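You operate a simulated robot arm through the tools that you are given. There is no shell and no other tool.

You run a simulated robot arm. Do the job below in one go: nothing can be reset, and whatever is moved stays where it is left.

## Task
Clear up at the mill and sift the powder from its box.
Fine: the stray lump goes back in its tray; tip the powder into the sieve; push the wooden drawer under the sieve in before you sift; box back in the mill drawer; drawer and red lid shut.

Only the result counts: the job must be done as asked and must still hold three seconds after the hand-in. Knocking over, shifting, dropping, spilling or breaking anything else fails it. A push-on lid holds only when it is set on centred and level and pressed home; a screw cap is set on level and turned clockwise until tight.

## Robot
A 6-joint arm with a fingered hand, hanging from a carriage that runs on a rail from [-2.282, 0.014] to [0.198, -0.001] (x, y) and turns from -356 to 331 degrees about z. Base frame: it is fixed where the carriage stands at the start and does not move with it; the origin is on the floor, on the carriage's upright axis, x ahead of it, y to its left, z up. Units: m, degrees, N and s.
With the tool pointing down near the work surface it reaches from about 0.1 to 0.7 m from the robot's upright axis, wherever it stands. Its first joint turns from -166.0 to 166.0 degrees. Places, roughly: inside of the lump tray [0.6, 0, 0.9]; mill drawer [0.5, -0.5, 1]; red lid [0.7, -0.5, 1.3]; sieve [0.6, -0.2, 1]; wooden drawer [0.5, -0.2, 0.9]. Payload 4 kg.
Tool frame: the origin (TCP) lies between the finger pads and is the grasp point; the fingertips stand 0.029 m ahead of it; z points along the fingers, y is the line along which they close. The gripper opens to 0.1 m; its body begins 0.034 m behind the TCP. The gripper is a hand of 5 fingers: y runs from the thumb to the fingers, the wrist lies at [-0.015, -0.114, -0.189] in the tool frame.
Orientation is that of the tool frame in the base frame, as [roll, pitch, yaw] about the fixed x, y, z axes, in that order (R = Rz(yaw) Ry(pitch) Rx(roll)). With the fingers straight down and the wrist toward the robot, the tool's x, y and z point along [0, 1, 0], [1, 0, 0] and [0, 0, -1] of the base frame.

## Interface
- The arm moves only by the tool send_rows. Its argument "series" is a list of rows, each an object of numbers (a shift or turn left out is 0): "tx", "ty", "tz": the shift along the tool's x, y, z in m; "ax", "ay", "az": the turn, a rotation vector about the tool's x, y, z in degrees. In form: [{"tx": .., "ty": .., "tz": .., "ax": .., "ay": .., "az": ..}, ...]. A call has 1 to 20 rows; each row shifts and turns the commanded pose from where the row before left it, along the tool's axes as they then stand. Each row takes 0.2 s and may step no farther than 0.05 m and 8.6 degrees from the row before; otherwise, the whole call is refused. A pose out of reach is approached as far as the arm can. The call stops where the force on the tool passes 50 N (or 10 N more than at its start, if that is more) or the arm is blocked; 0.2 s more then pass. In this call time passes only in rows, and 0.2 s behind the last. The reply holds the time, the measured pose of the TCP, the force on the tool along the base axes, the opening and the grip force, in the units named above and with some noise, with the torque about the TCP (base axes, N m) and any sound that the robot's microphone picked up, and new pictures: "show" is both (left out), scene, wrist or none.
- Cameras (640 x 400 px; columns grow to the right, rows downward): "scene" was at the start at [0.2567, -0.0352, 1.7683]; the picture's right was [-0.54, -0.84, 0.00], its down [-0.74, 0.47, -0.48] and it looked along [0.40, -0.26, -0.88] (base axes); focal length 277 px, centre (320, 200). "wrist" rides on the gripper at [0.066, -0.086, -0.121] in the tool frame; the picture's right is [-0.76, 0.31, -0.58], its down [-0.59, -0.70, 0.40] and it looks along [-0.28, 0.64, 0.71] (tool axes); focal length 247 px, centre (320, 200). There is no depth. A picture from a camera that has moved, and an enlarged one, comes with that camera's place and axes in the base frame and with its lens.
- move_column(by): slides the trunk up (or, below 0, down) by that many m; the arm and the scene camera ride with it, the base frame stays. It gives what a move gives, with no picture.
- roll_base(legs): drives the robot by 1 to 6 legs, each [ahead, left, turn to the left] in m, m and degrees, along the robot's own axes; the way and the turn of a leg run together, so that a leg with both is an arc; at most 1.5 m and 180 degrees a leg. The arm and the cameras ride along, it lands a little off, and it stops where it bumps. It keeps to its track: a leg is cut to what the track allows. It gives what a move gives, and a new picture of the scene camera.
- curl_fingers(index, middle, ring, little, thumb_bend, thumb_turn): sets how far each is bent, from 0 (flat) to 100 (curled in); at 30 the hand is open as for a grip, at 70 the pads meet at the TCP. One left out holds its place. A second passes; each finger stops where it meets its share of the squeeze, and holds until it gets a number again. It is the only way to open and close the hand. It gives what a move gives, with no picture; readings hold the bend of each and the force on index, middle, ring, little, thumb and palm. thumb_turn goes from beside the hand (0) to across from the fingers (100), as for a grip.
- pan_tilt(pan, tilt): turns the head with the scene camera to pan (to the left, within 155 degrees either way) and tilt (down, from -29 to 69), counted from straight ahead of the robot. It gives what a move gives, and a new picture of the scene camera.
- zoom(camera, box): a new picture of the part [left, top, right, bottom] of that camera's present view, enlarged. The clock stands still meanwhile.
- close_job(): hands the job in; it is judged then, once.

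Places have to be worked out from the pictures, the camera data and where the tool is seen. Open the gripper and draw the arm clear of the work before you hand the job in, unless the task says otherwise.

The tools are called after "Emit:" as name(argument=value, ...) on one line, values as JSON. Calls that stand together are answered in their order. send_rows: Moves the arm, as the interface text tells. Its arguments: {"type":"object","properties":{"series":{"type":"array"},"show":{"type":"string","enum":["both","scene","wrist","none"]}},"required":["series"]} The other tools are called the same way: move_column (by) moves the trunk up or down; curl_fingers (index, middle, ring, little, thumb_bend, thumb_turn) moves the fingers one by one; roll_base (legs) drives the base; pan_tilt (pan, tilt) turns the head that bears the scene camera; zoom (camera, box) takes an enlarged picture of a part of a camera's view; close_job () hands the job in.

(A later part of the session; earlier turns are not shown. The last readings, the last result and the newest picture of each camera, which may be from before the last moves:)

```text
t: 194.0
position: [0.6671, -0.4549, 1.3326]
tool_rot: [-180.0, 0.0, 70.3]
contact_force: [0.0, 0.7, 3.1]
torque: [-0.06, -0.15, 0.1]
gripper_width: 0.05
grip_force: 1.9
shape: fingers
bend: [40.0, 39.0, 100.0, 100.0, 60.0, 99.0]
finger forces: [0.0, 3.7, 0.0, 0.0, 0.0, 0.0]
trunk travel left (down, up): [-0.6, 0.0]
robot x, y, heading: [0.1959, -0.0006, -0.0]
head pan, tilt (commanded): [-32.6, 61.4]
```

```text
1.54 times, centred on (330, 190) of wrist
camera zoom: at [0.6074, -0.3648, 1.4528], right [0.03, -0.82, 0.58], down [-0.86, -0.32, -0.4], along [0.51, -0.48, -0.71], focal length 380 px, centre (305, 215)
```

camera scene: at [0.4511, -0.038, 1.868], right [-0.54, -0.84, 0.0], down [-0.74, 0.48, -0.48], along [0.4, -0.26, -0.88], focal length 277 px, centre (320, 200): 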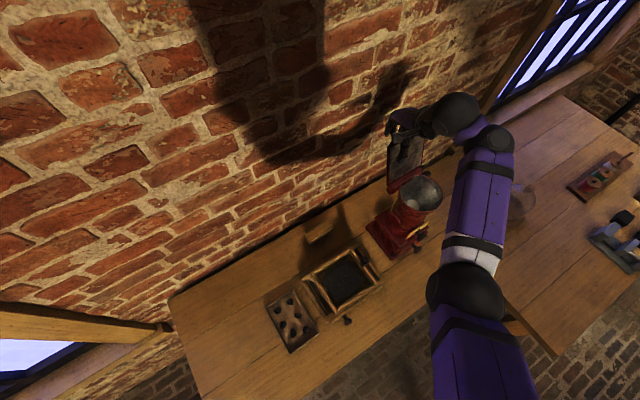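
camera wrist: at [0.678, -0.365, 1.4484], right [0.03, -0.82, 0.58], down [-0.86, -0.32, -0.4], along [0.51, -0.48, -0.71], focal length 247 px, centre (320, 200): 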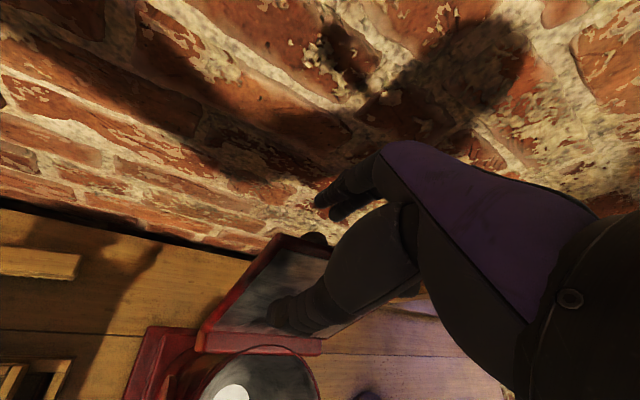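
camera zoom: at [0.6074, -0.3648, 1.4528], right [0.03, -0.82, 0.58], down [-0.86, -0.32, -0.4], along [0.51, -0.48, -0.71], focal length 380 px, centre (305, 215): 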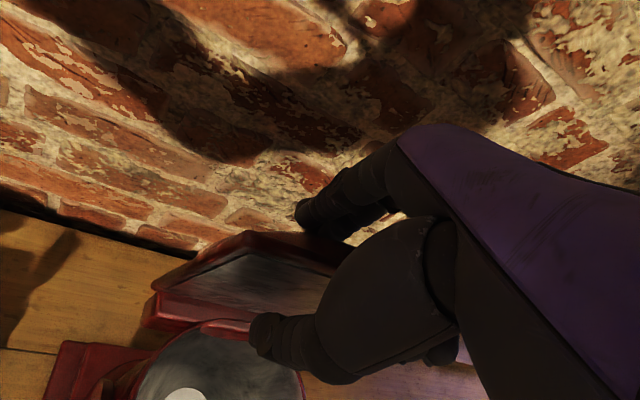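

The middle fingertip reports 3.7 N upward – it's resting on the lid's knob. I raise the hand ~1.2 cm and carry on pulling.

Emit:
send_rows(series=[{"tz": -0.008}, {"tz": -0.004, "tx": -0.0017, "ty": -0.0047}, {}], show="none")

Emit:
zoom(camera="scene", box=[340, 110, 460, 220])

Emit:
zoom(camera="wrist", box=[200, 60, 460, 320])

```text
t: 194.8
position: [0.6662, -0.4589, 1.3393]
tool_rot: [-179.9, -0.1, 70.3]
contact_force: [0.5, 0.3, -0.2]
torque: [0.02, 0.0, -0.01]
gripper_width: 0.05
grip_force: 0.1
shape: fingers
bend: [40.0, 40.0, 100.0, 100.0, 60.0, 99.0]
finger forces: [0.1, 0.0, 0.1, 0.0, 0.1, 0.0]
out of reach, approached as far as the arm can: row 2
trunk travel left (down, up): [-0.6, 0.0]
robot x, y, heading: [0.1945, -0.0031, -0.1]
head pan, tilt (commanded): [-32.6, 61.4]
```

```text
3.64 times, centred on (400, 165) of scene
camera zoom: at [0.4511, -0.038, 1.868], right [-0.54, -0.84, 0.0], down [-0.74, 0.48, -0.48], along [0.4, -0.26, -0.88], focal length 1007 px, centre (29, 327)
```

zoom: 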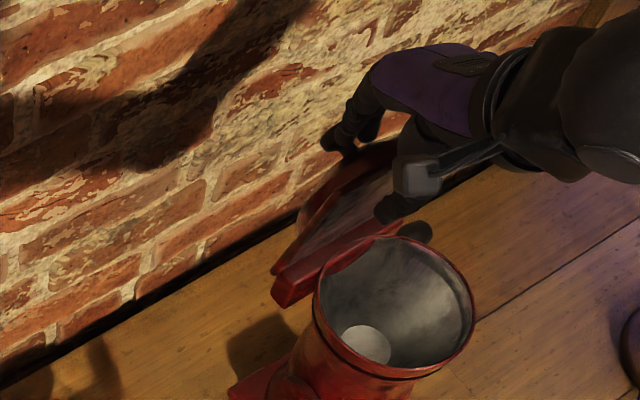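

```text
1.54 times, centred on (330, 190) of wrist
camera zoom: at [0.6062, -0.3683, 1.461], right [0.03, -0.82, 0.58], down [-0.86, -0.32, -0.4], along [0.51, -0.48, -0.71], focal length 380 px, centre (305, 215)
```

zoom: 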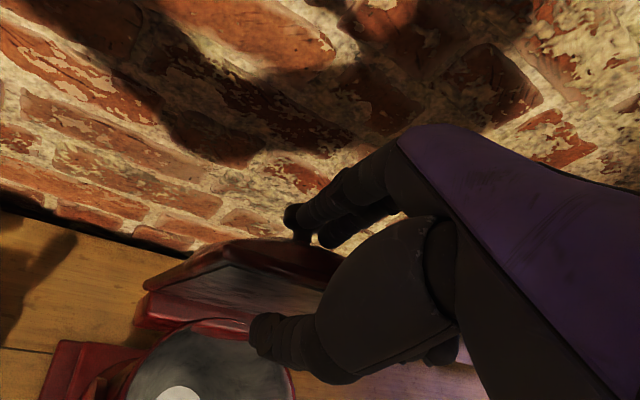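

The lid stays near vertical by itself. The knob is in the way of the middle finger, so I curl it and continue with the index alone, left of the knob.

Emit:
curl_fingers(middle=100)

Emit:
send_rows(series=[{"tx": 0.007, "ty": 0.006}, {"tz": 0.01}, {"tz": 0.006}, {}], show="none")

Emit:
zoom(camera="wrist", box=[200, 60, 460, 320])

Emit:
zoom(camera="scene", box=[360, 120, 440, 200])

```text
t: 195.8
position: [0.6663, -0.4587, 1.3395]
tool_rot: [-180.0, 0.0, 70.3]
contact_force: [1.8, -3.9, -4.5]
torque: [-0.21, -0.19, 0.12]
gripper_width: 0.058
grip_force: 6.0
shape: fingers
bend: [40.0, 60.0, 100.0, 100.0, 56.0, 100.0]
finger forces: [0.1, 6.3, 0.0, 0.1, 5.7, 0.0]
trunk travel left (down, up): [-0.6, 0.0]
robot x, y, heading: [0.1936, -0.0013, -0.4]
head pan, tilt (commanded): [-32.6, 61.4]
```

```text
t: 196.8
position: [0.6761, -0.4555, 1.327]
tool_rot: [179.7, 0.2, 70.2]
contact_force: [-1.8, -2.4, 27.7]
torque: [-0.29, -0.06, 0.25]
gripper_width: 0.065
grip_force: 15.6
shape: fingers
bend: [40.0, 63.0, 100.0, 100.0, 54.0, 100.0]
finger forces: [0.1, 21.1, 0.1, 0.0, 11.3, 0.0]
trunk travel left (down, up): [-0.6, 0.0]
robot x, y, heading: [0.1973, -0.0003, 0.1]
head pan, tilt (commanded): [-32.6, 61.4]
```

```text
1.54 times, centred on (330, 190) of wrist
camera zoom: at [0.6163, -0.3655, 1.4479], right [0.03, -0.81, 0.58], down [-0.86, -0.32, -0.4], along [0.51, -0.49, -0.71], focal length 380 px, centre (305, 215)
```

zoom: 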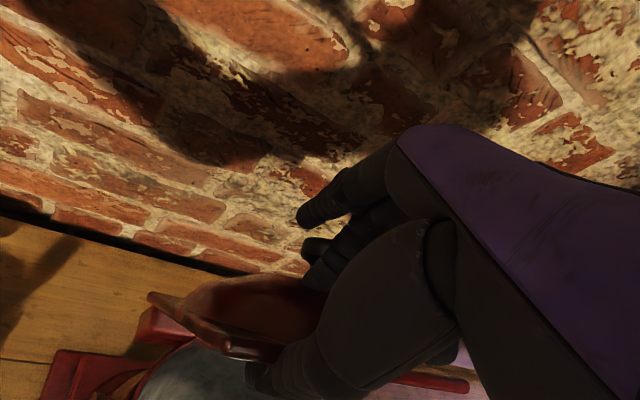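

```text
5.00 times, centred on (400, 160) of scene
camera zoom: at [0.4516, -0.0386, 1.8687], right [-0.54, -0.84, 0.0], down [-0.74, 0.48, -0.48], along [0.4, -0.26, -0.88], focal length 1385 px, centre (-80, 400)
```

zoom: 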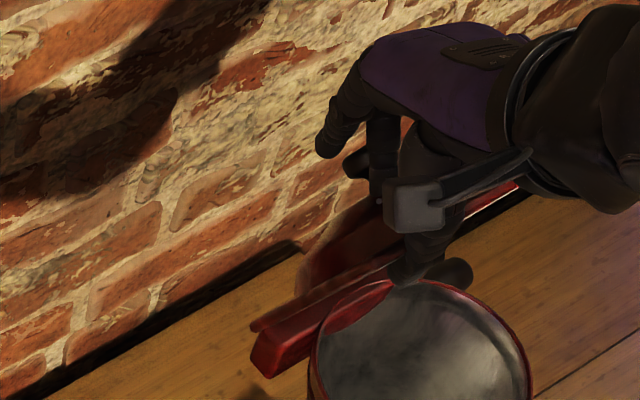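

The curling middle finger caught the lid and pushed it over; now the hand presses down on it (28 N). I relieve by rising 1 cm and look.

Emit:
send_rows(series=[{"tz": -0.006}, {"tz": -0.006}, {}])

Emit:
zoom(camera="wrist", box=[200, 60, 460, 320])

Emit:
zoom(camera="scene", box=[360, 120, 440, 200])

```text
t: 197.6
position: [0.6734, -0.454, 1.3335]
tool_rot: [-179.8, -0.1, 70.3]
contact_force: [2.6, -5.6, -5.0]
torque: [-0.22, -0.28, 0.19]
gripper_width: 0.059
grip_force: 6.8
shape: fingers
bend: [40.0, 62.0, 100.0, 100.0, 55.0, 100.0]
finger forces: [0.0, 7.7, 0.0, 0.0, 6.2, 0.0]
trunk travel left (down, up): [-0.6, 0.0]
robot x, y, heading: [0.1958, -0.002, -0.4]
head pan, tilt (commanded): [-32.6, 61.4]
camera scene: at [0.4512, -0.0381, 1.8678], right [-0.54, -0.84, 0.0], down [-0.74, 0.48, -0.48], along [0.4, -0.26, -0.88], focal length 277 px, centre (320, 200)
camera wrist: at [0.6142, -0.3635, 1.4558], right [0.04, -0.82, 0.57], down [-0.86, -0.32, -0.4], along [0.51, -0.48, -0.72], focal length 247 px, centre (320, 200)
```

scene: 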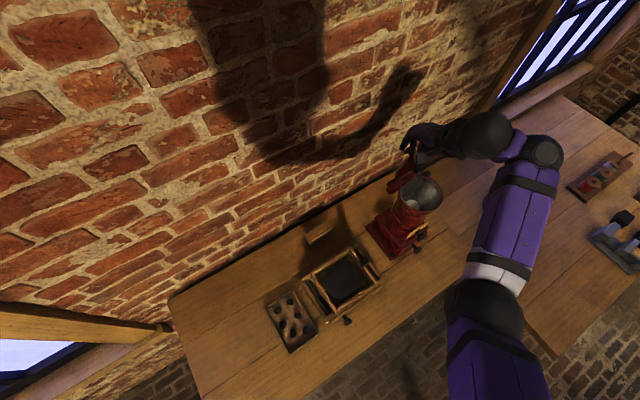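
wrist: 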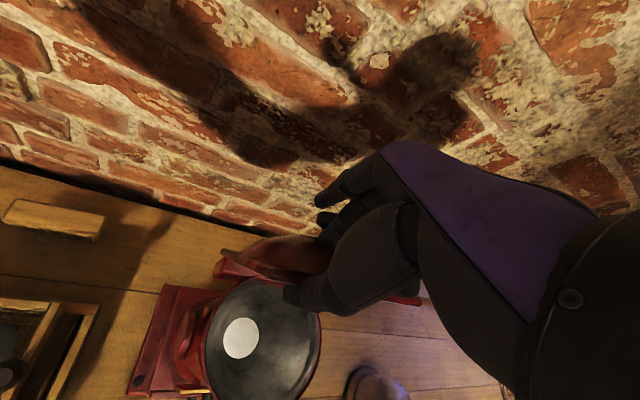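

```text
1.54 times, centred on (330, 190) of wrist
camera zoom: at [0.6142, -0.3635, 1.4558], right [0.04, -0.82, 0.57], down [-0.86, -0.32, -0.4], along [0.51, -0.48, -0.72], focal length 380 px, centre (305, 215)
```

zoom: 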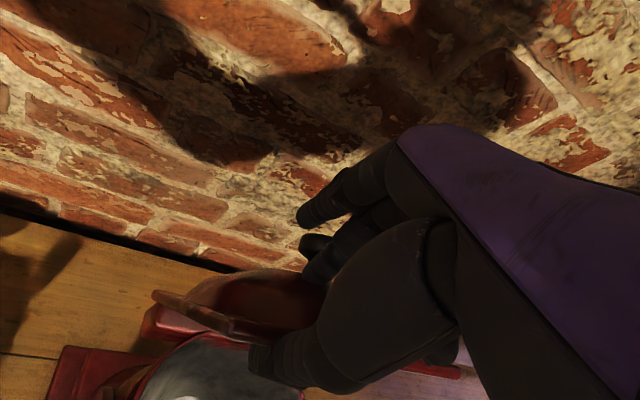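

```text
5.00 times, centred on (400, 160) of scene
camera zoom: at [0.4512, -0.0381, 1.8678], right [-0.54, -0.84, 0.0], down [-0.74, 0.48, -0.48], along [0.4, -0.26, -0.88], focal length 1385 px, centre (-80, 400)
```

zoom: 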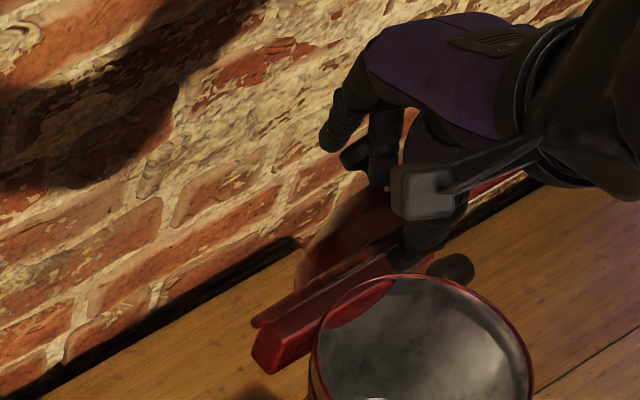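

The lid now leans ~19° forward, pinched between middle finger and thumb. I open the middle finger so the lid just rests against the thumb, which will let it down.

Emit:
curl_fingers(middle=35, index=30)

Emit:
zoom(camera="wrist", box=[200, 60, 460, 320])

Emit:
zoom(camera="scene", box=[360, 120, 440, 200])

```text
t: 198.6
position: [0.6737, -0.4544, 1.336]
tool_rot: [180.0, 0.1, 70.2]
contact_force: [-0.1, 1.0, 0.0]
torque: [0.03, -0.02, 0.04]
gripper_width: 0.0616
grip_force: 0.1
shape: fingers
bend: [30.0, 35.0, 100.0, 100.0, 60.0, 99.0]
finger forces: [0.0, 0.1, 0.1, 0.0, 0.0, 0.0]
trunk travel left (down, up): [-0.6, 0.0]
robot x, y, heading: [0.1948, -0.0017, -0.3]
head pan, tilt (commanded): [-32.6, 61.4]
```

```text
1.54 times, centred on (330, 190) of wrist
camera zoom: at [0.6143, -0.3635, 1.4573], right [0.03, -0.82, 0.58], down [-0.86, -0.32, -0.4], along [0.51, -0.48, -0.71], focal length 380 px, centre (305, 215)
```

zoom: 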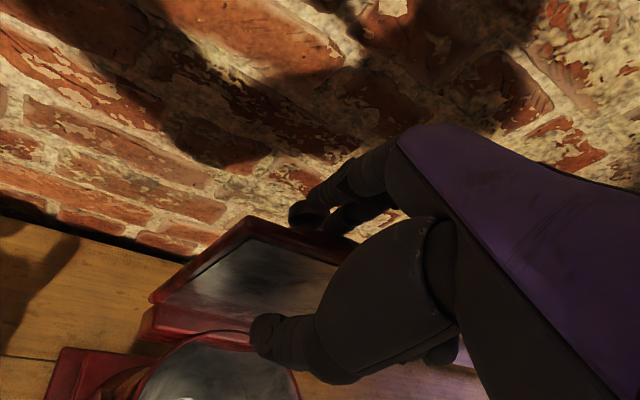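

```text
5.00 times, centred on (400, 160) of scene
camera zoom: at [0.4511, -0.038, 1.868], right [-0.54, -0.84, 0.0], down [-0.74, 0.48, -0.48], along [0.4, -0.26, -0.88], focal length 1385 px, centre (-80, 400)
```

zoom: 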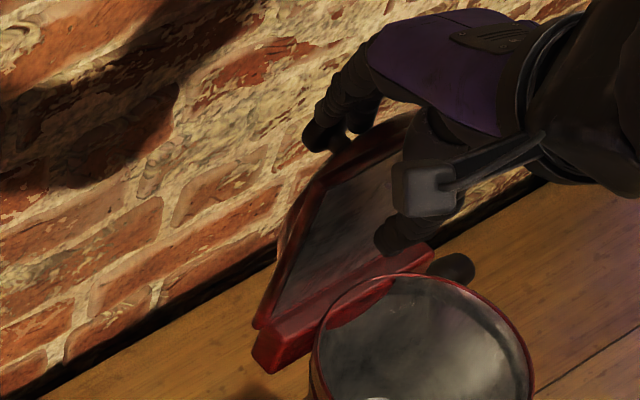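

The lid swung back to about 8° behind vertical (the thumb had pushed it). I flatten the middle finger out of the way, open the thumb, and pull with the index alone, left of the knob.

Emit:
curl_fingers(middle=5, index=42, thumb_bend=45)

Emit:
send_rows(series=[{"tx": 0.008, "ty": 0.0}, {"tz": 0.006}, {}], show="none")

Emit:
zoom(camera="wrist", box=[200, 60, 460, 320])

Emit:
zoom(camera="scene", box=[360, 120, 440, 200])

```text
t: 199.6
position: [0.6736, -0.4546, 1.3369]
tool_rot: [-180.0, 0.0, 70.3]
contact_force: [-0.2, 0.8, 1.5]
torque: [0.01, -0.11, 0.01]
gripper_width: 0.0666
grip_force: 0.9
shape: fingers
bend: [41.0, 5.0, 100.0, 100.0, 45.0, 98.0]
finger forces: [1.2, 0.1, 0.1, 0.0, 0.1, 0.1]
trunk travel left (down, up): [-0.6, 0.0]
robot x, y, heading: [0.1955, 0.0002, -0.5]
head pan, tilt (commanded): [-32.6, 61.4]
```

```text
t: 200.4
position: [0.6761, -0.4454, 1.3302]
tool_rot: [179.9, 0.0, 70.2]
contact_force: [2.1, 0.9, 4.3]
torque: [-0.03, -0.24, 0.06]
gripper_width: 0.0687
grip_force: 2.0
shape: fingers
bend: [40.0, 5.0, 100.0, 100.0, 45.0, 97.0]
finger forces: [4.3, 0.1, 0.1, 0.0, 0.0, 0.1]
trunk travel left (down, up): [-0.6, 0.0]
robot x, y, heading: [0.1936, 0.0047, -0.6]
head pan, tilt (commanded): [-32.6, 61.4]
```

```text
1.54 times, centred on (330, 190) of wrist
camera zoom: at [0.6171, -0.3552, 1.4519], right [0.03, -0.82, 0.58], down [-0.86, -0.32, -0.4], along [0.51, -0.48, -0.71], focal length 380 px, centre (305, 215)
```

zoom: 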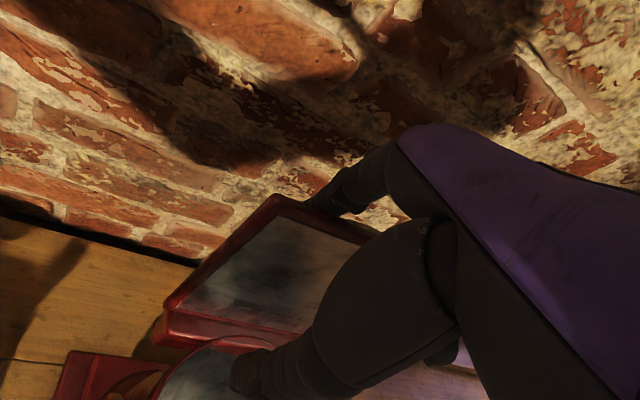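

```text
5.00 times, centred on (400, 160) of scene
camera zoom: at [0.4514, -0.038, 1.8682], right [-0.54, -0.84, 0.0], down [-0.74, 0.48, -0.48], along [0.4, -0.26, -0.88], focal length 1385 px, centre (-80, 400)
```

zoom: 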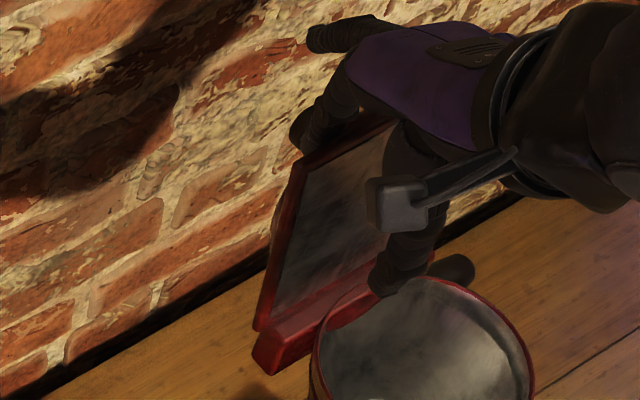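

The index tip landed on top of the lid's edge. I lift, reach 2.5 cm further behind, and come down behind it.

Emit:
send_rows(series=[{"tz": -0.012}, {"ty": 0.015}, {"ty": 0.012}, {"tz": 0.012}, {"tz": 0.01}, {}], show="none")

Emit:
zoom(camera="wrist", box=[200, 60, 460, 320])

Emit:
zoom(camera="scene", box=[360, 120, 440, 200])

```text
t: 201.8
position: [0.7025, -0.4554, 1.3194]
tool_rot: [179.8, 0.0, 70.5]
contact_force: [2.6, 1.6, 4.0]
torque: [0.02, -0.23, 0.11]
gripper_width: 0.0686
grip_force: 2.2
shape: fingers
bend: [40.0, 5.0, 100.0, 100.0, 45.0, 97.0]
finger forces: [4.4, 0.0, 0.1, 0.0, 0.0, 0.0]
trunk travel left (down, up): [-0.6, 0.0]
robot x, y, heading: [0.1971, -0.001, 0.1]
head pan, tilt (commanded): [-32.6, 61.4]
```

```text
1.54 times, centred on (330, 190) of wrist
camera zoom: at [0.6429, -0.3651, 1.4409], right [0.03, -0.82, 0.58], down [-0.86, -0.32, -0.4], along [0.51, -0.48, -0.71], focal length 380 px, centre (305, 215)
```

zoom: 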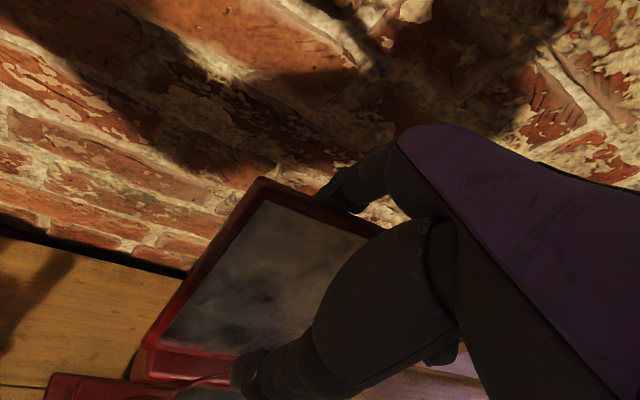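

```text
5.00 times, centred on (400, 160) of scene
camera zoom: at [0.4514, -0.038, 1.8682], right [-0.54, -0.84, 0.0], down [-0.74, 0.48, -0.48], along [0.4, -0.26, -0.88], focal length 1385 px, centre (-80, 400)
```

zoom: 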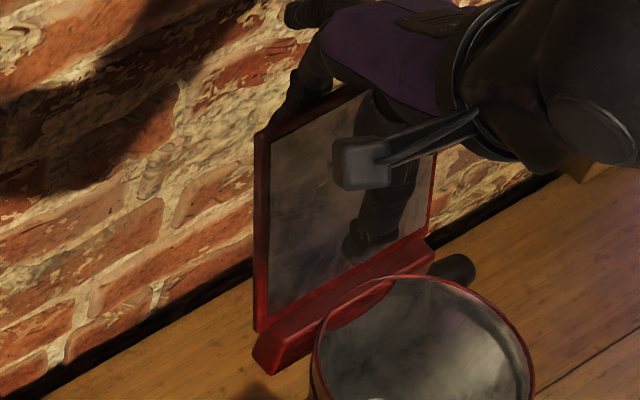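

The index seems to sit on the lid's knob. I lift, shift ~2 cm left to clear the knob, and come down again behind the lid's left part.

Emit:
send_rows(series=[{"tz": -0.012}, {"tz": -0.008, "ty": 0.012}, {"tx": 0.018, "ty": 0.004}, {"ty": 0.006}, {}], show="none")

Emit:
zoom(camera="wrist", box=[200, 60, 460, 320])

Emit:
zoom(camera="scene", box=[360, 120, 440, 200])

```text
t: 203.0
position: [0.7294, -0.4463, 1.3412]
tool_rot: [-180.0, 0.0, 70.3]
contact_force: [-0.9, -1.1, 0.1]
torque: [-0.03, 0.01, -0.01]
gripper_width: 0.0661
grip_force: 0.0
shape: fingers
bend: [42.0, 5.0, 100.0, 100.0, 45.0, 97.0]
finger forces: [0.1, 0.0, 0.1, 0.0, 0.1, 0.0]
trunk travel left (down, up): [-0.6, 0.0]
robot x, y, heading: [0.1965, -0.0023, -0.3]
head pan, tilt (commanded): [-32.6, 61.4]
```

```text
1.54 times, centred on (330, 190) of wrist
camera zoom: at [0.6693, -0.3554, 1.4619], right [0.03, -0.82, 0.58], down [-0.86, -0.32, -0.4], along [0.51, -0.48, -0.71], focal length 380 px, centre (305, 215)
```

zoom: 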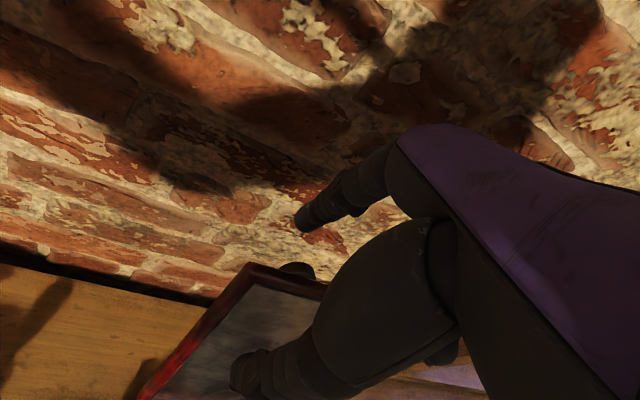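

```text
5.00 times, centred on (400, 160) of scene
camera zoom: at [0.4511, -0.038, 1.868], right [-0.54, -0.84, 0.0], down [-0.74, 0.48, -0.48], along [0.4, -0.26, -0.88], focal length 1385 px, centre (-80, 400)
```

zoom: 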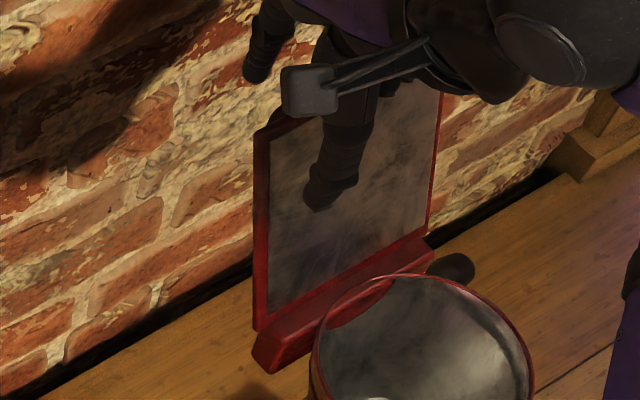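

Now clearly free and behind: index ≈[0.765, -0.449], lid's back top edge ≈0.755. I lower ~2.8 cm there and check forces.

Emit:
send_rows(series=[{"tz": 0.012}, {"tz": 0.012}, {}], show="none")

Emit:
zoom(camera="wrist", box=[200, 60, 460, 320])

```text
t: 203.8
position: [0.7281, -0.4455, 1.3162]
tool_rot: [-180.0, 0.0, 70.3]
contact_force: [-0.3, -0.7, 0.5]
torque: [-0.03, 0.01, -0.04]
gripper_width: 0.0661
grip_force: 0.0
shape: fingers
bend: [42.0, 5.0, 100.0, 100.0, 45.0, 97.0]
finger forces: [0.0, 0.0, 0.0, 0.0, 0.0, 0.0]
trunk travel left (down, up): [-0.6, 0.0]
robot x, y, heading: [0.1957, -0.0007, -0.0]
head pan, tilt (commanded): [-32.6, 61.4]
```

```text
1.54 times, centred on (330, 190) of wrist
camera zoom: at [0.6689, -0.356, 1.4377], right [0.03, -0.82, 0.58], down [-0.86, -0.32, -0.4], along [0.51, -0.48, -0.71], focal length 380 px, centre (305, 215)
```

zoom: 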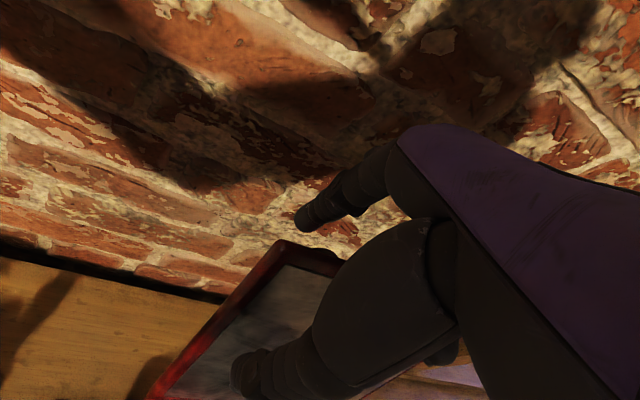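

No contact, tip ~3 cm below the edge. I pull in steps with a gradual rise.

Emit:
send_rows(series=[{"tx": -0.0034, "ty": -0.0094, "tz": -0.002}, {"tx": -0.0034, "ty": -0.0094, "tz": -0.003}, {"tx": -0.0034, "ty": -0.0094, "tz": -0.003}, {}], show="none")

Emit:
zoom(camera="wrist", box=[200, 60, 460, 320])

Emit:
zoom(camera="scene", box=[360, 120, 440, 200])

```text
t: 204.8
position: [0.697, -0.4479, 1.3248]
tool_rot: [180.0, 0.0, 70.3]
contact_force: [1.3, -0.2, 0.5]
torque: [-0.01, -0.03, -0.01]
gripper_width: 0.0662
grip_force: 0.2
shape: fingers
bend: [42.0, 5.0, 100.0, 100.0, 45.0, 97.0]
finger forces: [0.0, 0.0, 0.6, 0.0, 0.0, 0.0]
trunk travel left (down, up): [-0.6, 0.0]
robot x, y, heading: [0.1976, -0.0014, -0.4]
head pan, tilt (commanded): [-32.6, 61.4]
```

```text
1.54 times, centred on (330, 190) of wrist
camera zoom: at [0.6384, -0.3566, 1.4449], right [0.03, -0.82, 0.58], down [-0.86, -0.32, -0.4], along [0.51, -0.48, -0.71], focal length 380 px, centre (305, 215)
```

zoom: 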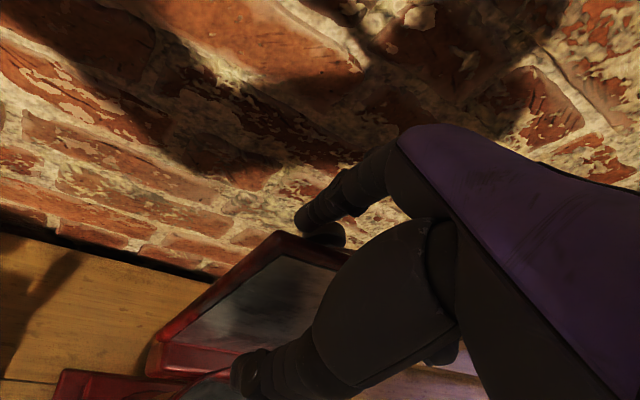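

```text
5.00 times, centred on (400, 160) of scene
camera zoom: at [0.4512, -0.038, 1.868], right [-0.54, -0.84, 0.0], down [-0.74, 0.48, -0.48], along [0.4, -0.26, -0.88], focal length 1385 px, centre (-80, 400)
```

zoom: 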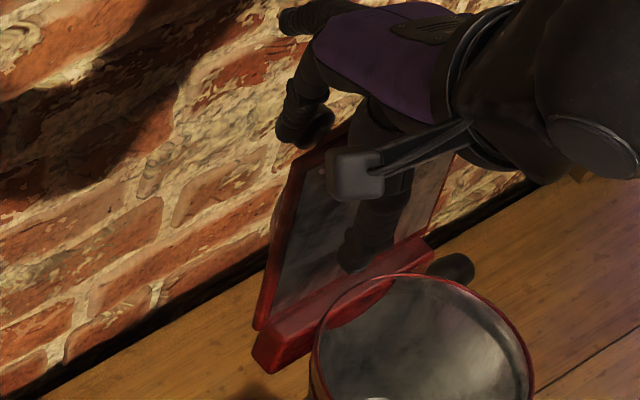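

The lid is coming along (curled ring finger presses it with 0.6 N). I continue in 1 cm steps.

Emit:
send_rows(series=[{"tx": -0.0034, "ty": -0.0094, "tz": -0.002}, {"tx": -0.0034, "ty": -0.0094, "tz": -0.002}, {}], show="none")

Emit:
zoom(camera="wrist", box=[200, 60, 460, 320])

Emit:
zoom(camera="scene", box=[360, 120, 440, 200])

```text
t: 205.6
position: [0.6788, -0.4461, 1.3276]
tool_rot: [179.9, 0.0, 70.3]
contact_force: [0.8, 0.2, -0.3]
torque: [0.01, 0.0, 0.02]
gripper_width: 0.0667
grip_force: 0.2
shape: fingers
bend: [42.0, 5.0, 100.0, 100.0, 45.0, 97.0]
finger forces: [0.5, 0.0, 0.1, 0.0, 0.1, 0.0]
trunk travel left (down, up): [-0.6, 0.0]
robot x, y, heading: [0.1962, -0.0027, -0.6]
head pan, tilt (commanded): [-32.6, 61.4]
```

```text
1.54 times, centred on (330, 190) of wrist
camera zoom: at [0.619, -0.3554, 1.4492], right [0.03, -0.82, 0.58], down [-0.86, -0.32, -0.4], along [0.51, -0.48, -0.71], focal length 380 px, centre (305, 215)
```

zoom: 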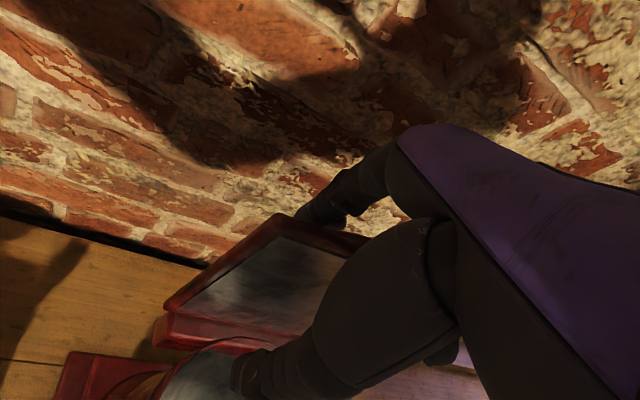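

```text
5.00 times, centred on (400, 160) of scene
camera zoom: at [0.4512, -0.038, 1.868], right [-0.54, -0.84, 0.0], down [-0.74, 0.48, -0.48], along [0.4, -0.26, -0.88], focal length 1385 px, centre (-80, 400)
```

zoom: 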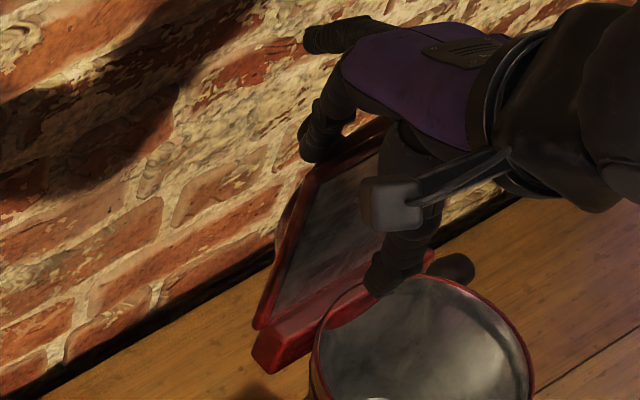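

Index now pulls directly (0.5 N) and the lid is nearly vertical. I continue through vertical slowly.

Emit:
send_rows(series=[{"tx": -0.0034, "ty": -0.0094, "tz": -0.001}, {"tx": -0.0027, "ty": -0.0075}, {}], show="none")

Emit:
zoom(camera="wrist", box=[200, 60, 460, 320])

Emit:
zoom(camera="scene", box=[360, 120, 440, 200])

```text
t: 206.4
position: [0.6629, -0.4475, 1.3267]
tool_rot: [179.9, 0.0, 70.3]
contact_force: [-0.8, 0.1, 0.6]
torque: [-0.02, 0.03, -0.04]
gripper_width: 0.0659
grip_force: 0.1
shape: fingers
bend: [42.0, 5.0, 100.0, 100.0, 45.0, 97.0]
finger forces: [0.0, 0.1, 0.0, 0.0, 0.0, 0.0]
out of reach, approached as far as the arm can: row 2
trunk travel left (down, up): [-0.6, 0.0]
robot x, y, heading: [0.1946, -0.0005, -0.7]
head pan, tilt (commanded): [-32.6, 61.4]
```

```text
1.54 times, centred on (330, 190) of wrist
camera zoom: at [0.6032, -0.3577, 1.4473], right [0.03, -0.82, 0.58], down [-0.86, -0.32, -0.4], along [0.51, -0.48, -0.71], focal length 380 px, centre (305, 215)
```

zoom: 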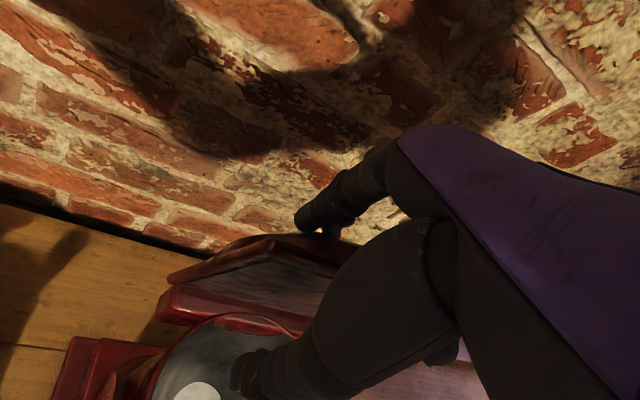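

```text
5.00 times, centred on (400, 160) of scene
camera zoom: at [0.4511, -0.038, 1.868], right [-0.54, -0.84, 0.0], down [-0.74, 0.48, -0.48], along [0.4, -0.26, -0.88], focal length 1385 px, centre (-80, 400)
```

zoom: 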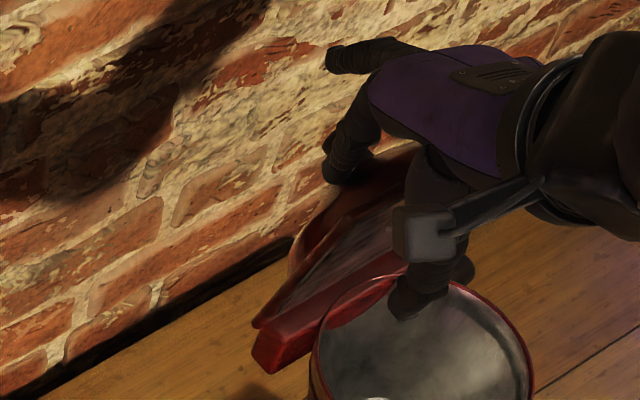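

The lid is a few degrees past vertical. I pull on, easing down slightly to stay within reach.

Emit:
send_rows(series=[{"tx": -0.0034, "ty": -0.0094, "tz": 0.004}, {"tx": -0.0034, "ty": -0.0094, "tz": 0.004}, {}], show="none")

Emit:
zoom(camera="wrist", box=[200, 60, 460, 320])

Emit:
zoom(camera="scene", box=[360, 120, 440, 200])

```text
t: 207.2
position: [0.6471, -0.4521, 1.3148]
tool_rot: [-180.0, 0.0, 70.3]
contact_force: [-0.3, 0.3, -0.8]
torque: [0.03, 0.03, 0.01]
gripper_width: 0.0677
grip_force: 0.8
shape: fingers
bend: [42.0, 5.0, 100.0, 100.0, 44.0, 97.0]
finger forces: [0.1, 0.1, 0.1, 0.0, 0.6, 0.1]
out of reach, approached as far as the arm can: row 1, 2
trunk travel left (down, up): [-0.6, 0.0]
robot x, y, heading: [0.1932, -0.0004, -0.4]
head pan, tilt (commanded): [-32.6, 61.4]
```

```text
1.54 times, centred on (330, 190) of wrist
camera zoom: at [0.5885, -0.3616, 1.4348], right [0.03, -0.82, 0.58], down [-0.86, -0.32, -0.4], along [0.51, -0.48, -0.71], focal length 380 px, centre (305, 215)
```

zoom: 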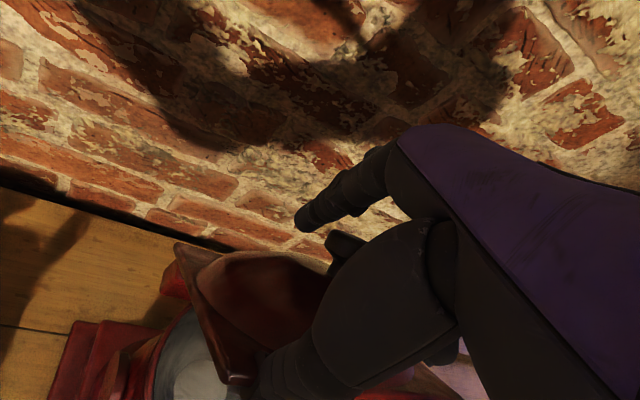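

```text
5.00 times, centred on (400, 160) of scene
camera zoom: at [0.4511, -0.038, 1.868], right [-0.54, -0.84, 0.0], down [-0.74, 0.48, -0.48], along [0.4, -0.26, -0.88], focal length 1385 px, centre (-80, 400)
```

zoom: 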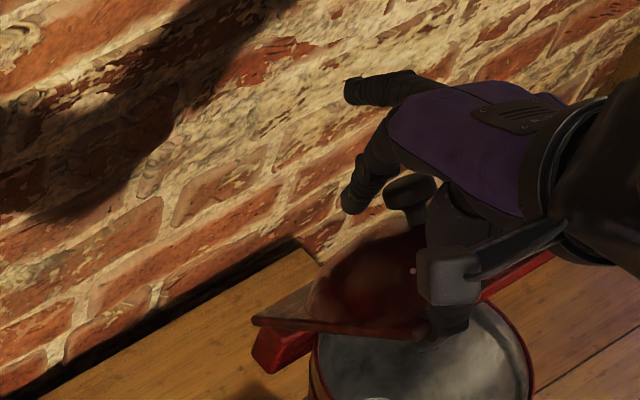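

The lid tipped over and now leans on my thumb at about 41° forward. I let it down gradually by moving the hand back and down.

Emit:
send_rows(series=[{"tx": -0.0034, "ty": -0.0094, "tz": 0.008}, {"tx": -0.0034, "ty": -0.0094, "tz": 0.008}, {"tx": -0.0034, "ty": -0.0094, "tz": 0.008}, {}], show="none")

Emit:
zoom(camera="wrist", box=[200, 60, 460, 320])

Emit:
zoom(camera="scene", box=[360, 120, 440, 200])

```text
t: 208.2
position: [0.6195, -0.4534, 1.2882]
tool_rot: [-180.0, 0.1, 70.3]
contact_force: [-0.6, -0.1, -0.4]
torque: [0.0, 0.0, -0.02]
gripper_width: 0.0676
grip_force: 0.2
shape: fingers
bend: [42.0, 5.0, 100.0, 100.0, 45.0, 97.0]
finger forces: [0.1, 0.1, 0.0, 0.0, 0.9, 0.0]
out of reach, approached as far as the arm can: row 3
trunk travel left (down, up): [-0.6, 0.0]
robot x, y, heading: [0.1906, -0.003, -0.3]
head pan, tilt (commanded): [-32.6, 61.4]
```

```text
1.54 times, centred on (330, 190) of wrist
camera zoom: at [0.5607, -0.3632, 1.409], right [0.03, -0.82, 0.58], down [-0.86, -0.32, -0.4], along [0.51, -0.48, -0.71], focal length 380 px, centre (305, 215)
```

zoom: 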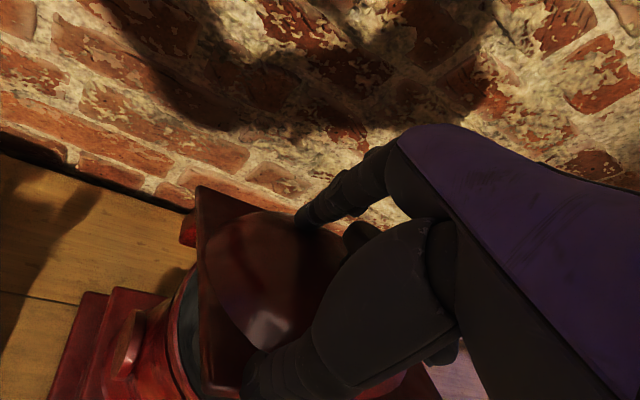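

```text
5.00 times, centred on (400, 160) of scene
camera zoom: at [0.4511, -0.038, 1.868], right [-0.54, -0.84, 0.0], down [-0.74, 0.48, -0.48], along [0.4, -0.26, -0.88], focal length 1385 px, centre (-80, 400)
```

zoom: 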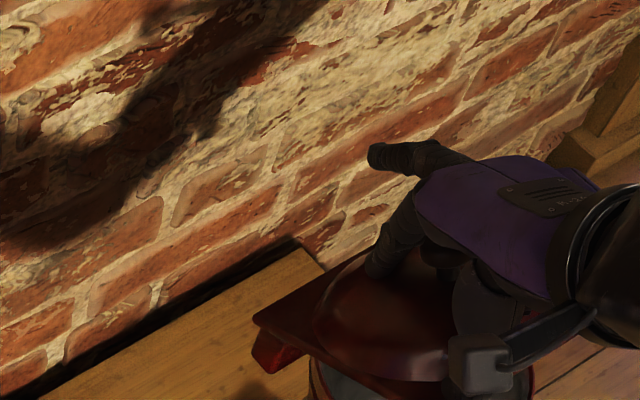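

The lid is lowered to ~65–70°, still supported by the thumb (0.9 N). I keep withdrawing the hand toward the robot and slightly down.

Emit:
send_rows(series=[{"tx": -0.0034, "ty": -0.0094, "tz": 0.006}, {"tx": -0.0034, "ty": -0.0094, "tz": 0.004}, {"tx": -0.0034, "ty": -0.0094, "tz": 0.003}, {}], show="none")

Emit:
zoom(camera="wrist", box=[200, 60, 460, 320])

Emit:
zoom(camera="scene", box=[360, 120, 460, 210])

```text
t: 209.2
position: [0.5966, -0.4595, 1.2705]
tool_rot: [-180.0, 0.0, 70.2]
contact_force: [-0.2, 0.8, -0.2]
torque: [-0.02, 0.0, 0.03]
gripper_width: 0.0666
grip_force: 0.1
shape: fingers
bend: [42.0, 5.0, 100.0, 100.0, 45.0, 97.0]
finger forces: [0.0, 0.1, 0.1, 0.0, 0.0, 0.1]
out of reach, approached as far as the arm can: row 2, 3
trunk travel left (down, up): [-0.6, 0.0]
robot x, y, heading: [0.1942, 0.0011, -0.1]
head pan, tilt (commanded): [-32.6, 61.4]
```

```text
1.54 times, centred on (330, 190) of wrist
camera zoom: at [0.5364, -0.3673, 1.3909], right [0.03, -0.82, 0.58], down [-0.86, -0.32, -0.4], along [0.51, -0.48, -0.71], focal length 380 px, centre (305, 215)
```

zoom: 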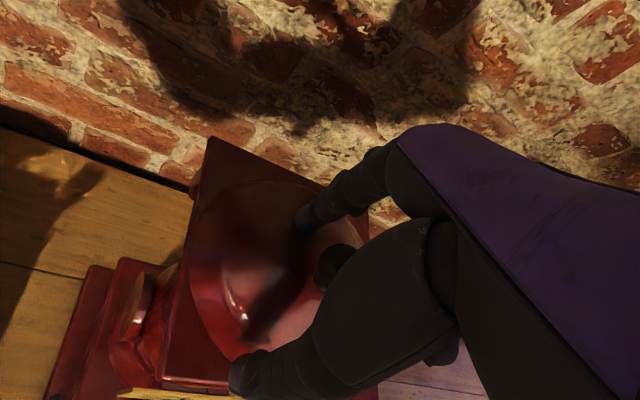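

```text
4.44 times, centred on (410, 165) of scene
camera zoom: at [0.4511, -0.038, 1.868], right [-0.54, -0.84, 0.0], down [-0.74, 0.48, -0.48], along [0.4, -0.26, -0.88], focal length 1231 px, centre (-80, 356)
```

zoom: 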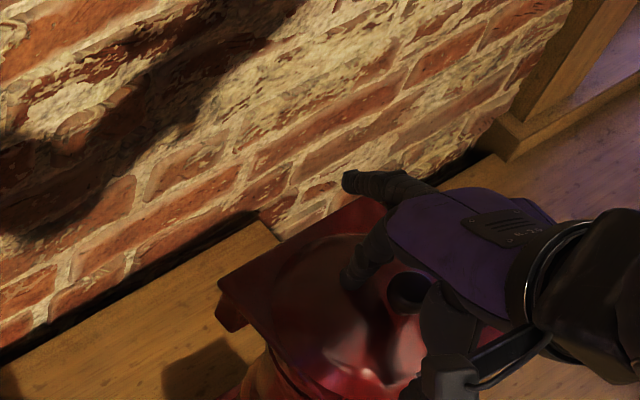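

The lid has dropped shut onto the hopper. I withdraw the hand back and left, then inspect it.

Emit:
send_rows(series=[{"tx": 0.0, "ty": -0.02}, {"tx": 0.01, "ty": -0.03}, {"tx": 0.02, "ty": -0.03}, {"tx": 0.02, "ty": -0.02}, {}])

Emit:
zoom(camera="scene", box=[360, 120, 460, 250])

Emit:
zoom(camera="wrist", box=[160, 60, 460, 320])

```text
t: 209.8
position: [0.5828, -0.4576, 1.2638]
tool_rot: [178.3, 0.6, 70.3]
contact_force: [1.4, 2.9, 16.4]
torque: [-0.1, -0.9, 0.13]
gripper_width: 0.0751
grip_force: 7.9
shape: fingers
bend: [35.0, 5.0, 100.0, 100.0, 45.0, 97.0]
finger forces: [16.2, 0.1, 0.0, 0.0, 0.0, 0.0]
out of reach, approached as far as the arm can: row 1, 2
trunk travel left (down, up): [-0.6, 0.0]
robot x, y, heading: [0.1941, 0.0001, -0.0]
head pan, tilt (commanded): [-32.6, 61.4]
stopped in row 2: the force on the tool passed its limit at 59 N (the readings are from after the stop); the commanded pose is now the measured one
camera scene: at [0.4516, -0.0381, 1.8683], right [-0.54, -0.84, 0.0], down [-0.74, 0.48, -0.48], along [0.4, -0.26, -0.88], focal length 277 px, centre (320, 200)
camera wrist: at [0.5204, -0.3646, 1.3809], right [0.02, -0.81, 0.59], down [-0.85, -0.32, -0.41], along [0.52, -0.5, -0.69], focal length 247 px, centre (320, 200)
```

scene: 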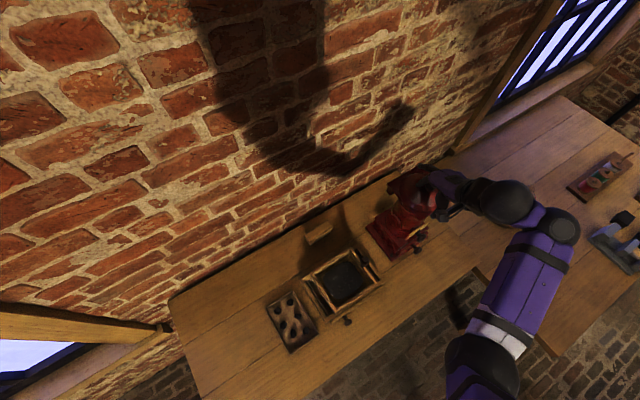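
wrist: 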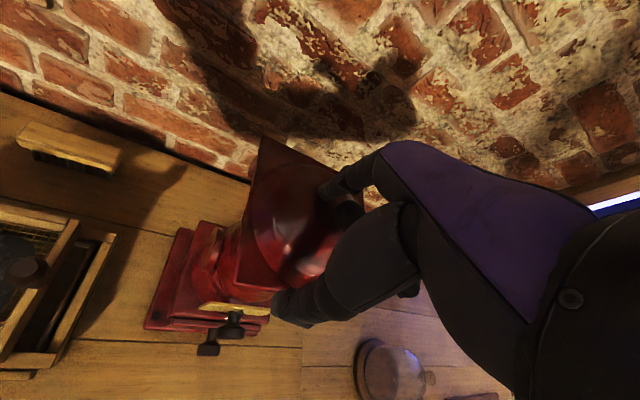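

```text
3.08 times, centred on (410, 185) of scene
camera zoom: at [0.4516, -0.0381, 1.8683], right [-0.54, -0.84, 0.0], down [-0.74, 0.48, -0.48], along [0.4, -0.26, -0.88], focal length 852 px, centre (43, 246)
```

zoom: 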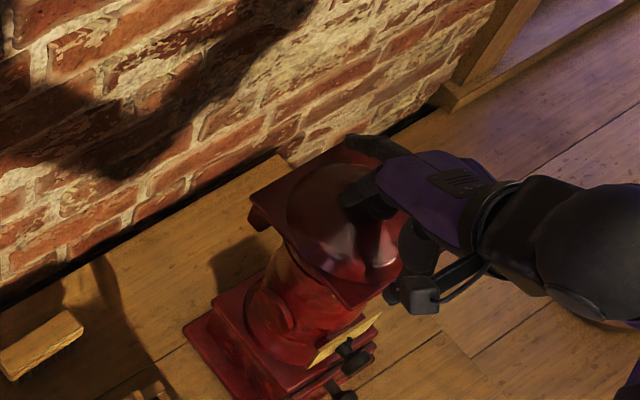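

```text
1.54 times, centred on (310, 190) of wrist
camera zoom: at [0.5204, -0.3646, 1.3809], right [0.02, -0.81, 0.59], down [-0.85, -0.32, -0.41], along [0.52, -0.5, -0.69], focal length 380 px, centre (335, 215)
```

zoom: 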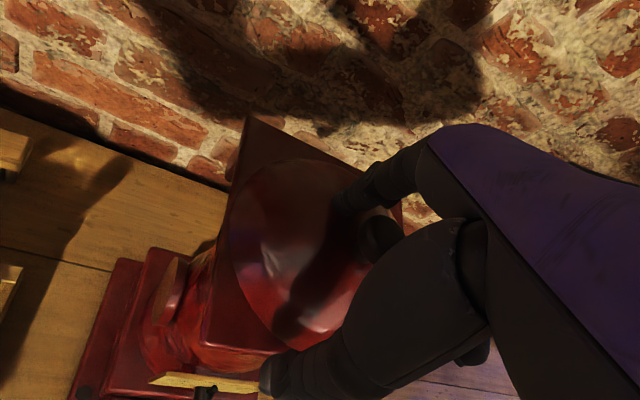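

The inner reach limit pushed the hand down so the index pressed the lid (force stop). I unload by rising at this spot first.

Emit:
send_rows(series=[{"tz": -0.006}, {"tz": -0.006, "ty": 0.004}, {}], show="none")

```text
t: 210.6
position: [0.586, -0.4604, 1.2678]
tool_rot: [178.9, 0.5, 70.0]
contact_force: [0.6, 0.0, 0.2]
torque: [-0.05, -0.02, 0.0]
gripper_width: 0.0668
grip_force: 0.1
shape: fingers
bend: [42.0, 5.0, 100.0, 100.0, 45.0, 97.0]
finger forces: [0.0, 0.0, 0.0, 0.1, 0.0, 0.0]
out of reach, approached as far as the arm can: row 2
trunk travel left (down, up): [-0.6, 0.0]
robot x, y, heading: [0.1931, 0.0008, -0.4]
head pan, tilt (commanded): [-32.6, 61.4]
```

Unloaded (forces ~0). I curl the index and tuck the thumb, then leave sideways to the left, where the hand clears the lid.

Emit:
curl_fingers(index=100, thumb_bend=60)

Emit:
send_rows(series=[{"tx": 0.019, "ty": -0.0067}, {"tx": 0.019, "ty": -0.0067}, {}], show="none")

```text
t: 211.6
position: [0.5863, -0.4608, 1.2688]
tool_rot: [178.8, 0.5, 70.1]
contact_force: [-0.2, -0.8, 0.3]
torque: [0.0, -0.01, 0.01]
gripper_width: 0.0365
grip_force: 0.0
shape: fingers
bend: [100.0, 5.0, 100.0, 100.0, 60.0, 99.0]
finger forces: [0.0, 0.0, 0.1, 0.1, 0.0, 0.0]
trunk travel left (down, up): [-0.6, 0.0]
robot x, y, heading: [0.1989, 0.0001, -0.0]
head pan, tilt (commanded): [-32.6, 61.4]
```

```text
t: 212.4
position: [0.5962, -0.4258, 1.2555]
tool_rot: [178.8, 0.6, 70.1]
contact_force: [-0.9, 0.4, -0.4]
torque: [-0.02, -0.02, 0.0]
gripper_width: 0.0367
grip_force: 0.0
shape: fingers
bend: [100.0, 5.0, 100.0, 100.0, 60.0, 99.0]
finger forces: [0.0, 0.0, 0.1, 0.0, 0.0, 0.0]
out of reach, approached as far as the arm can: row 1, 2
trunk travel left (down, up): [-0.6, 0.0]
robot x, y, heading: [0.1936, 0.0017, -0.3]
head pan, tilt (commanded): [-32.6, 61.4]
```

Clear so far. I continue left until the whole hand is off the lid.

Emit:
send_rows(series=[{"tx": 0.019, "ty": -0.0067}, {"tx": 0.019, "ty": -0.0067}, {"tx": 0.019, "ty": -0.0067}, {}])

Emit:
zoom(camera="scene", box=[360, 120, 460, 250])

Emit:
zoom(camera="wrist", box=[160, 60, 460, 320])

```text
t: 213.4
position: [0.6067, -0.3716, 1.2403]
tool_rot: [178.7, 0.5, 70.2]
contact_force: [-0.6, -0.2, 0.4]
torque: [-0.02, 0.03, 0.0]
gripper_width: 0.0362
grip_force: 0.2
shape: fingers
bend: [100.0, 5.0, 100.0, 100.0, 60.0, 99.0]
finger forces: [0.0, 0.0, 0.1, 0.1, 0.0, 0.0]
out of reach, approached as far as the arm can: row 1, 2, 3
trunk travel left (down, up): [-0.6, 0.0]
robot x, y, heading: [0.1976, 0.0004, -0.1]
head pan, tilt (commanded): [-32.6, 61.4]
camera scene: at [0.4511, -0.038, 1.868], right [-0.54, -0.84, 0.0], down [-0.74, 0.48, -0.48], along [0.4, -0.26, -0.88], focal length 277 px, centre (320, 200)
camera wrist: at [0.5453, -0.2788, 1.3583], right [0.02, -0.81, 0.59], down [-0.85, -0.32, -0.41], along [0.52, -0.5, -0.69], focal length 247 px, centre (320, 200)
```

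scene: 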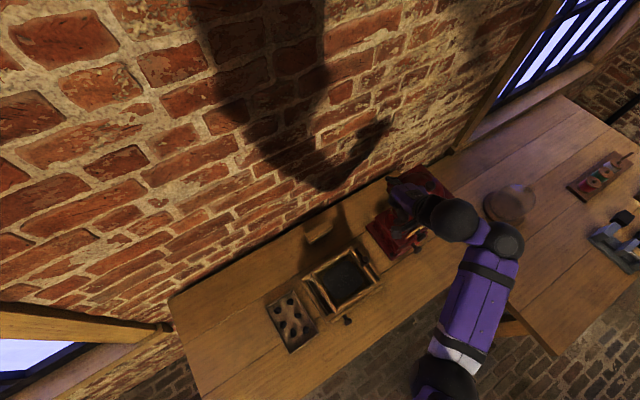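
wrist: 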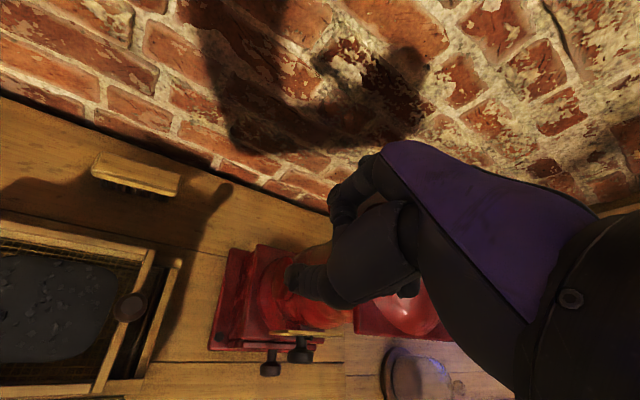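

```text
3.08 times, centred on (410, 185) of scene
camera zoom: at [0.4511, -0.038, 1.868], right [-0.54, -0.84, 0.0], down [-0.74, 0.48, -0.48], along [0.4, -0.26, -0.88], focal length 852 px, centre (43, 246)
```

zoom: 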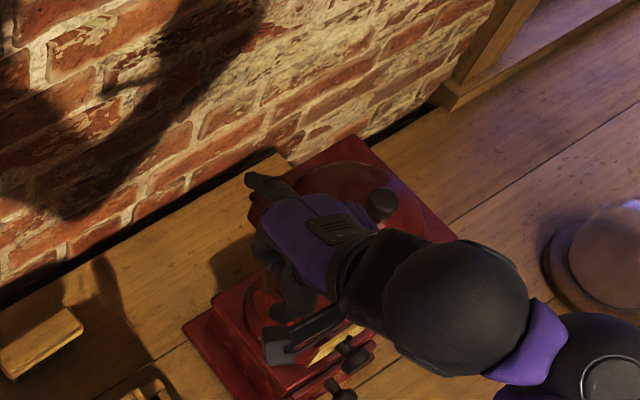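

```text
1.54 times, centred on (310, 190) of wrist
camera zoom: at [0.5453, -0.2788, 1.3583], right [0.02, -0.81, 0.59], down [-0.85, -0.32, -0.41], along [0.52, -0.5, -0.69], focal length 380 px, centre (335, 215)
```

zoom: 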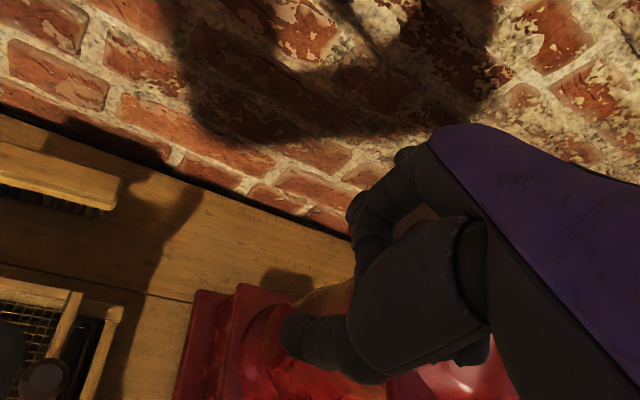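

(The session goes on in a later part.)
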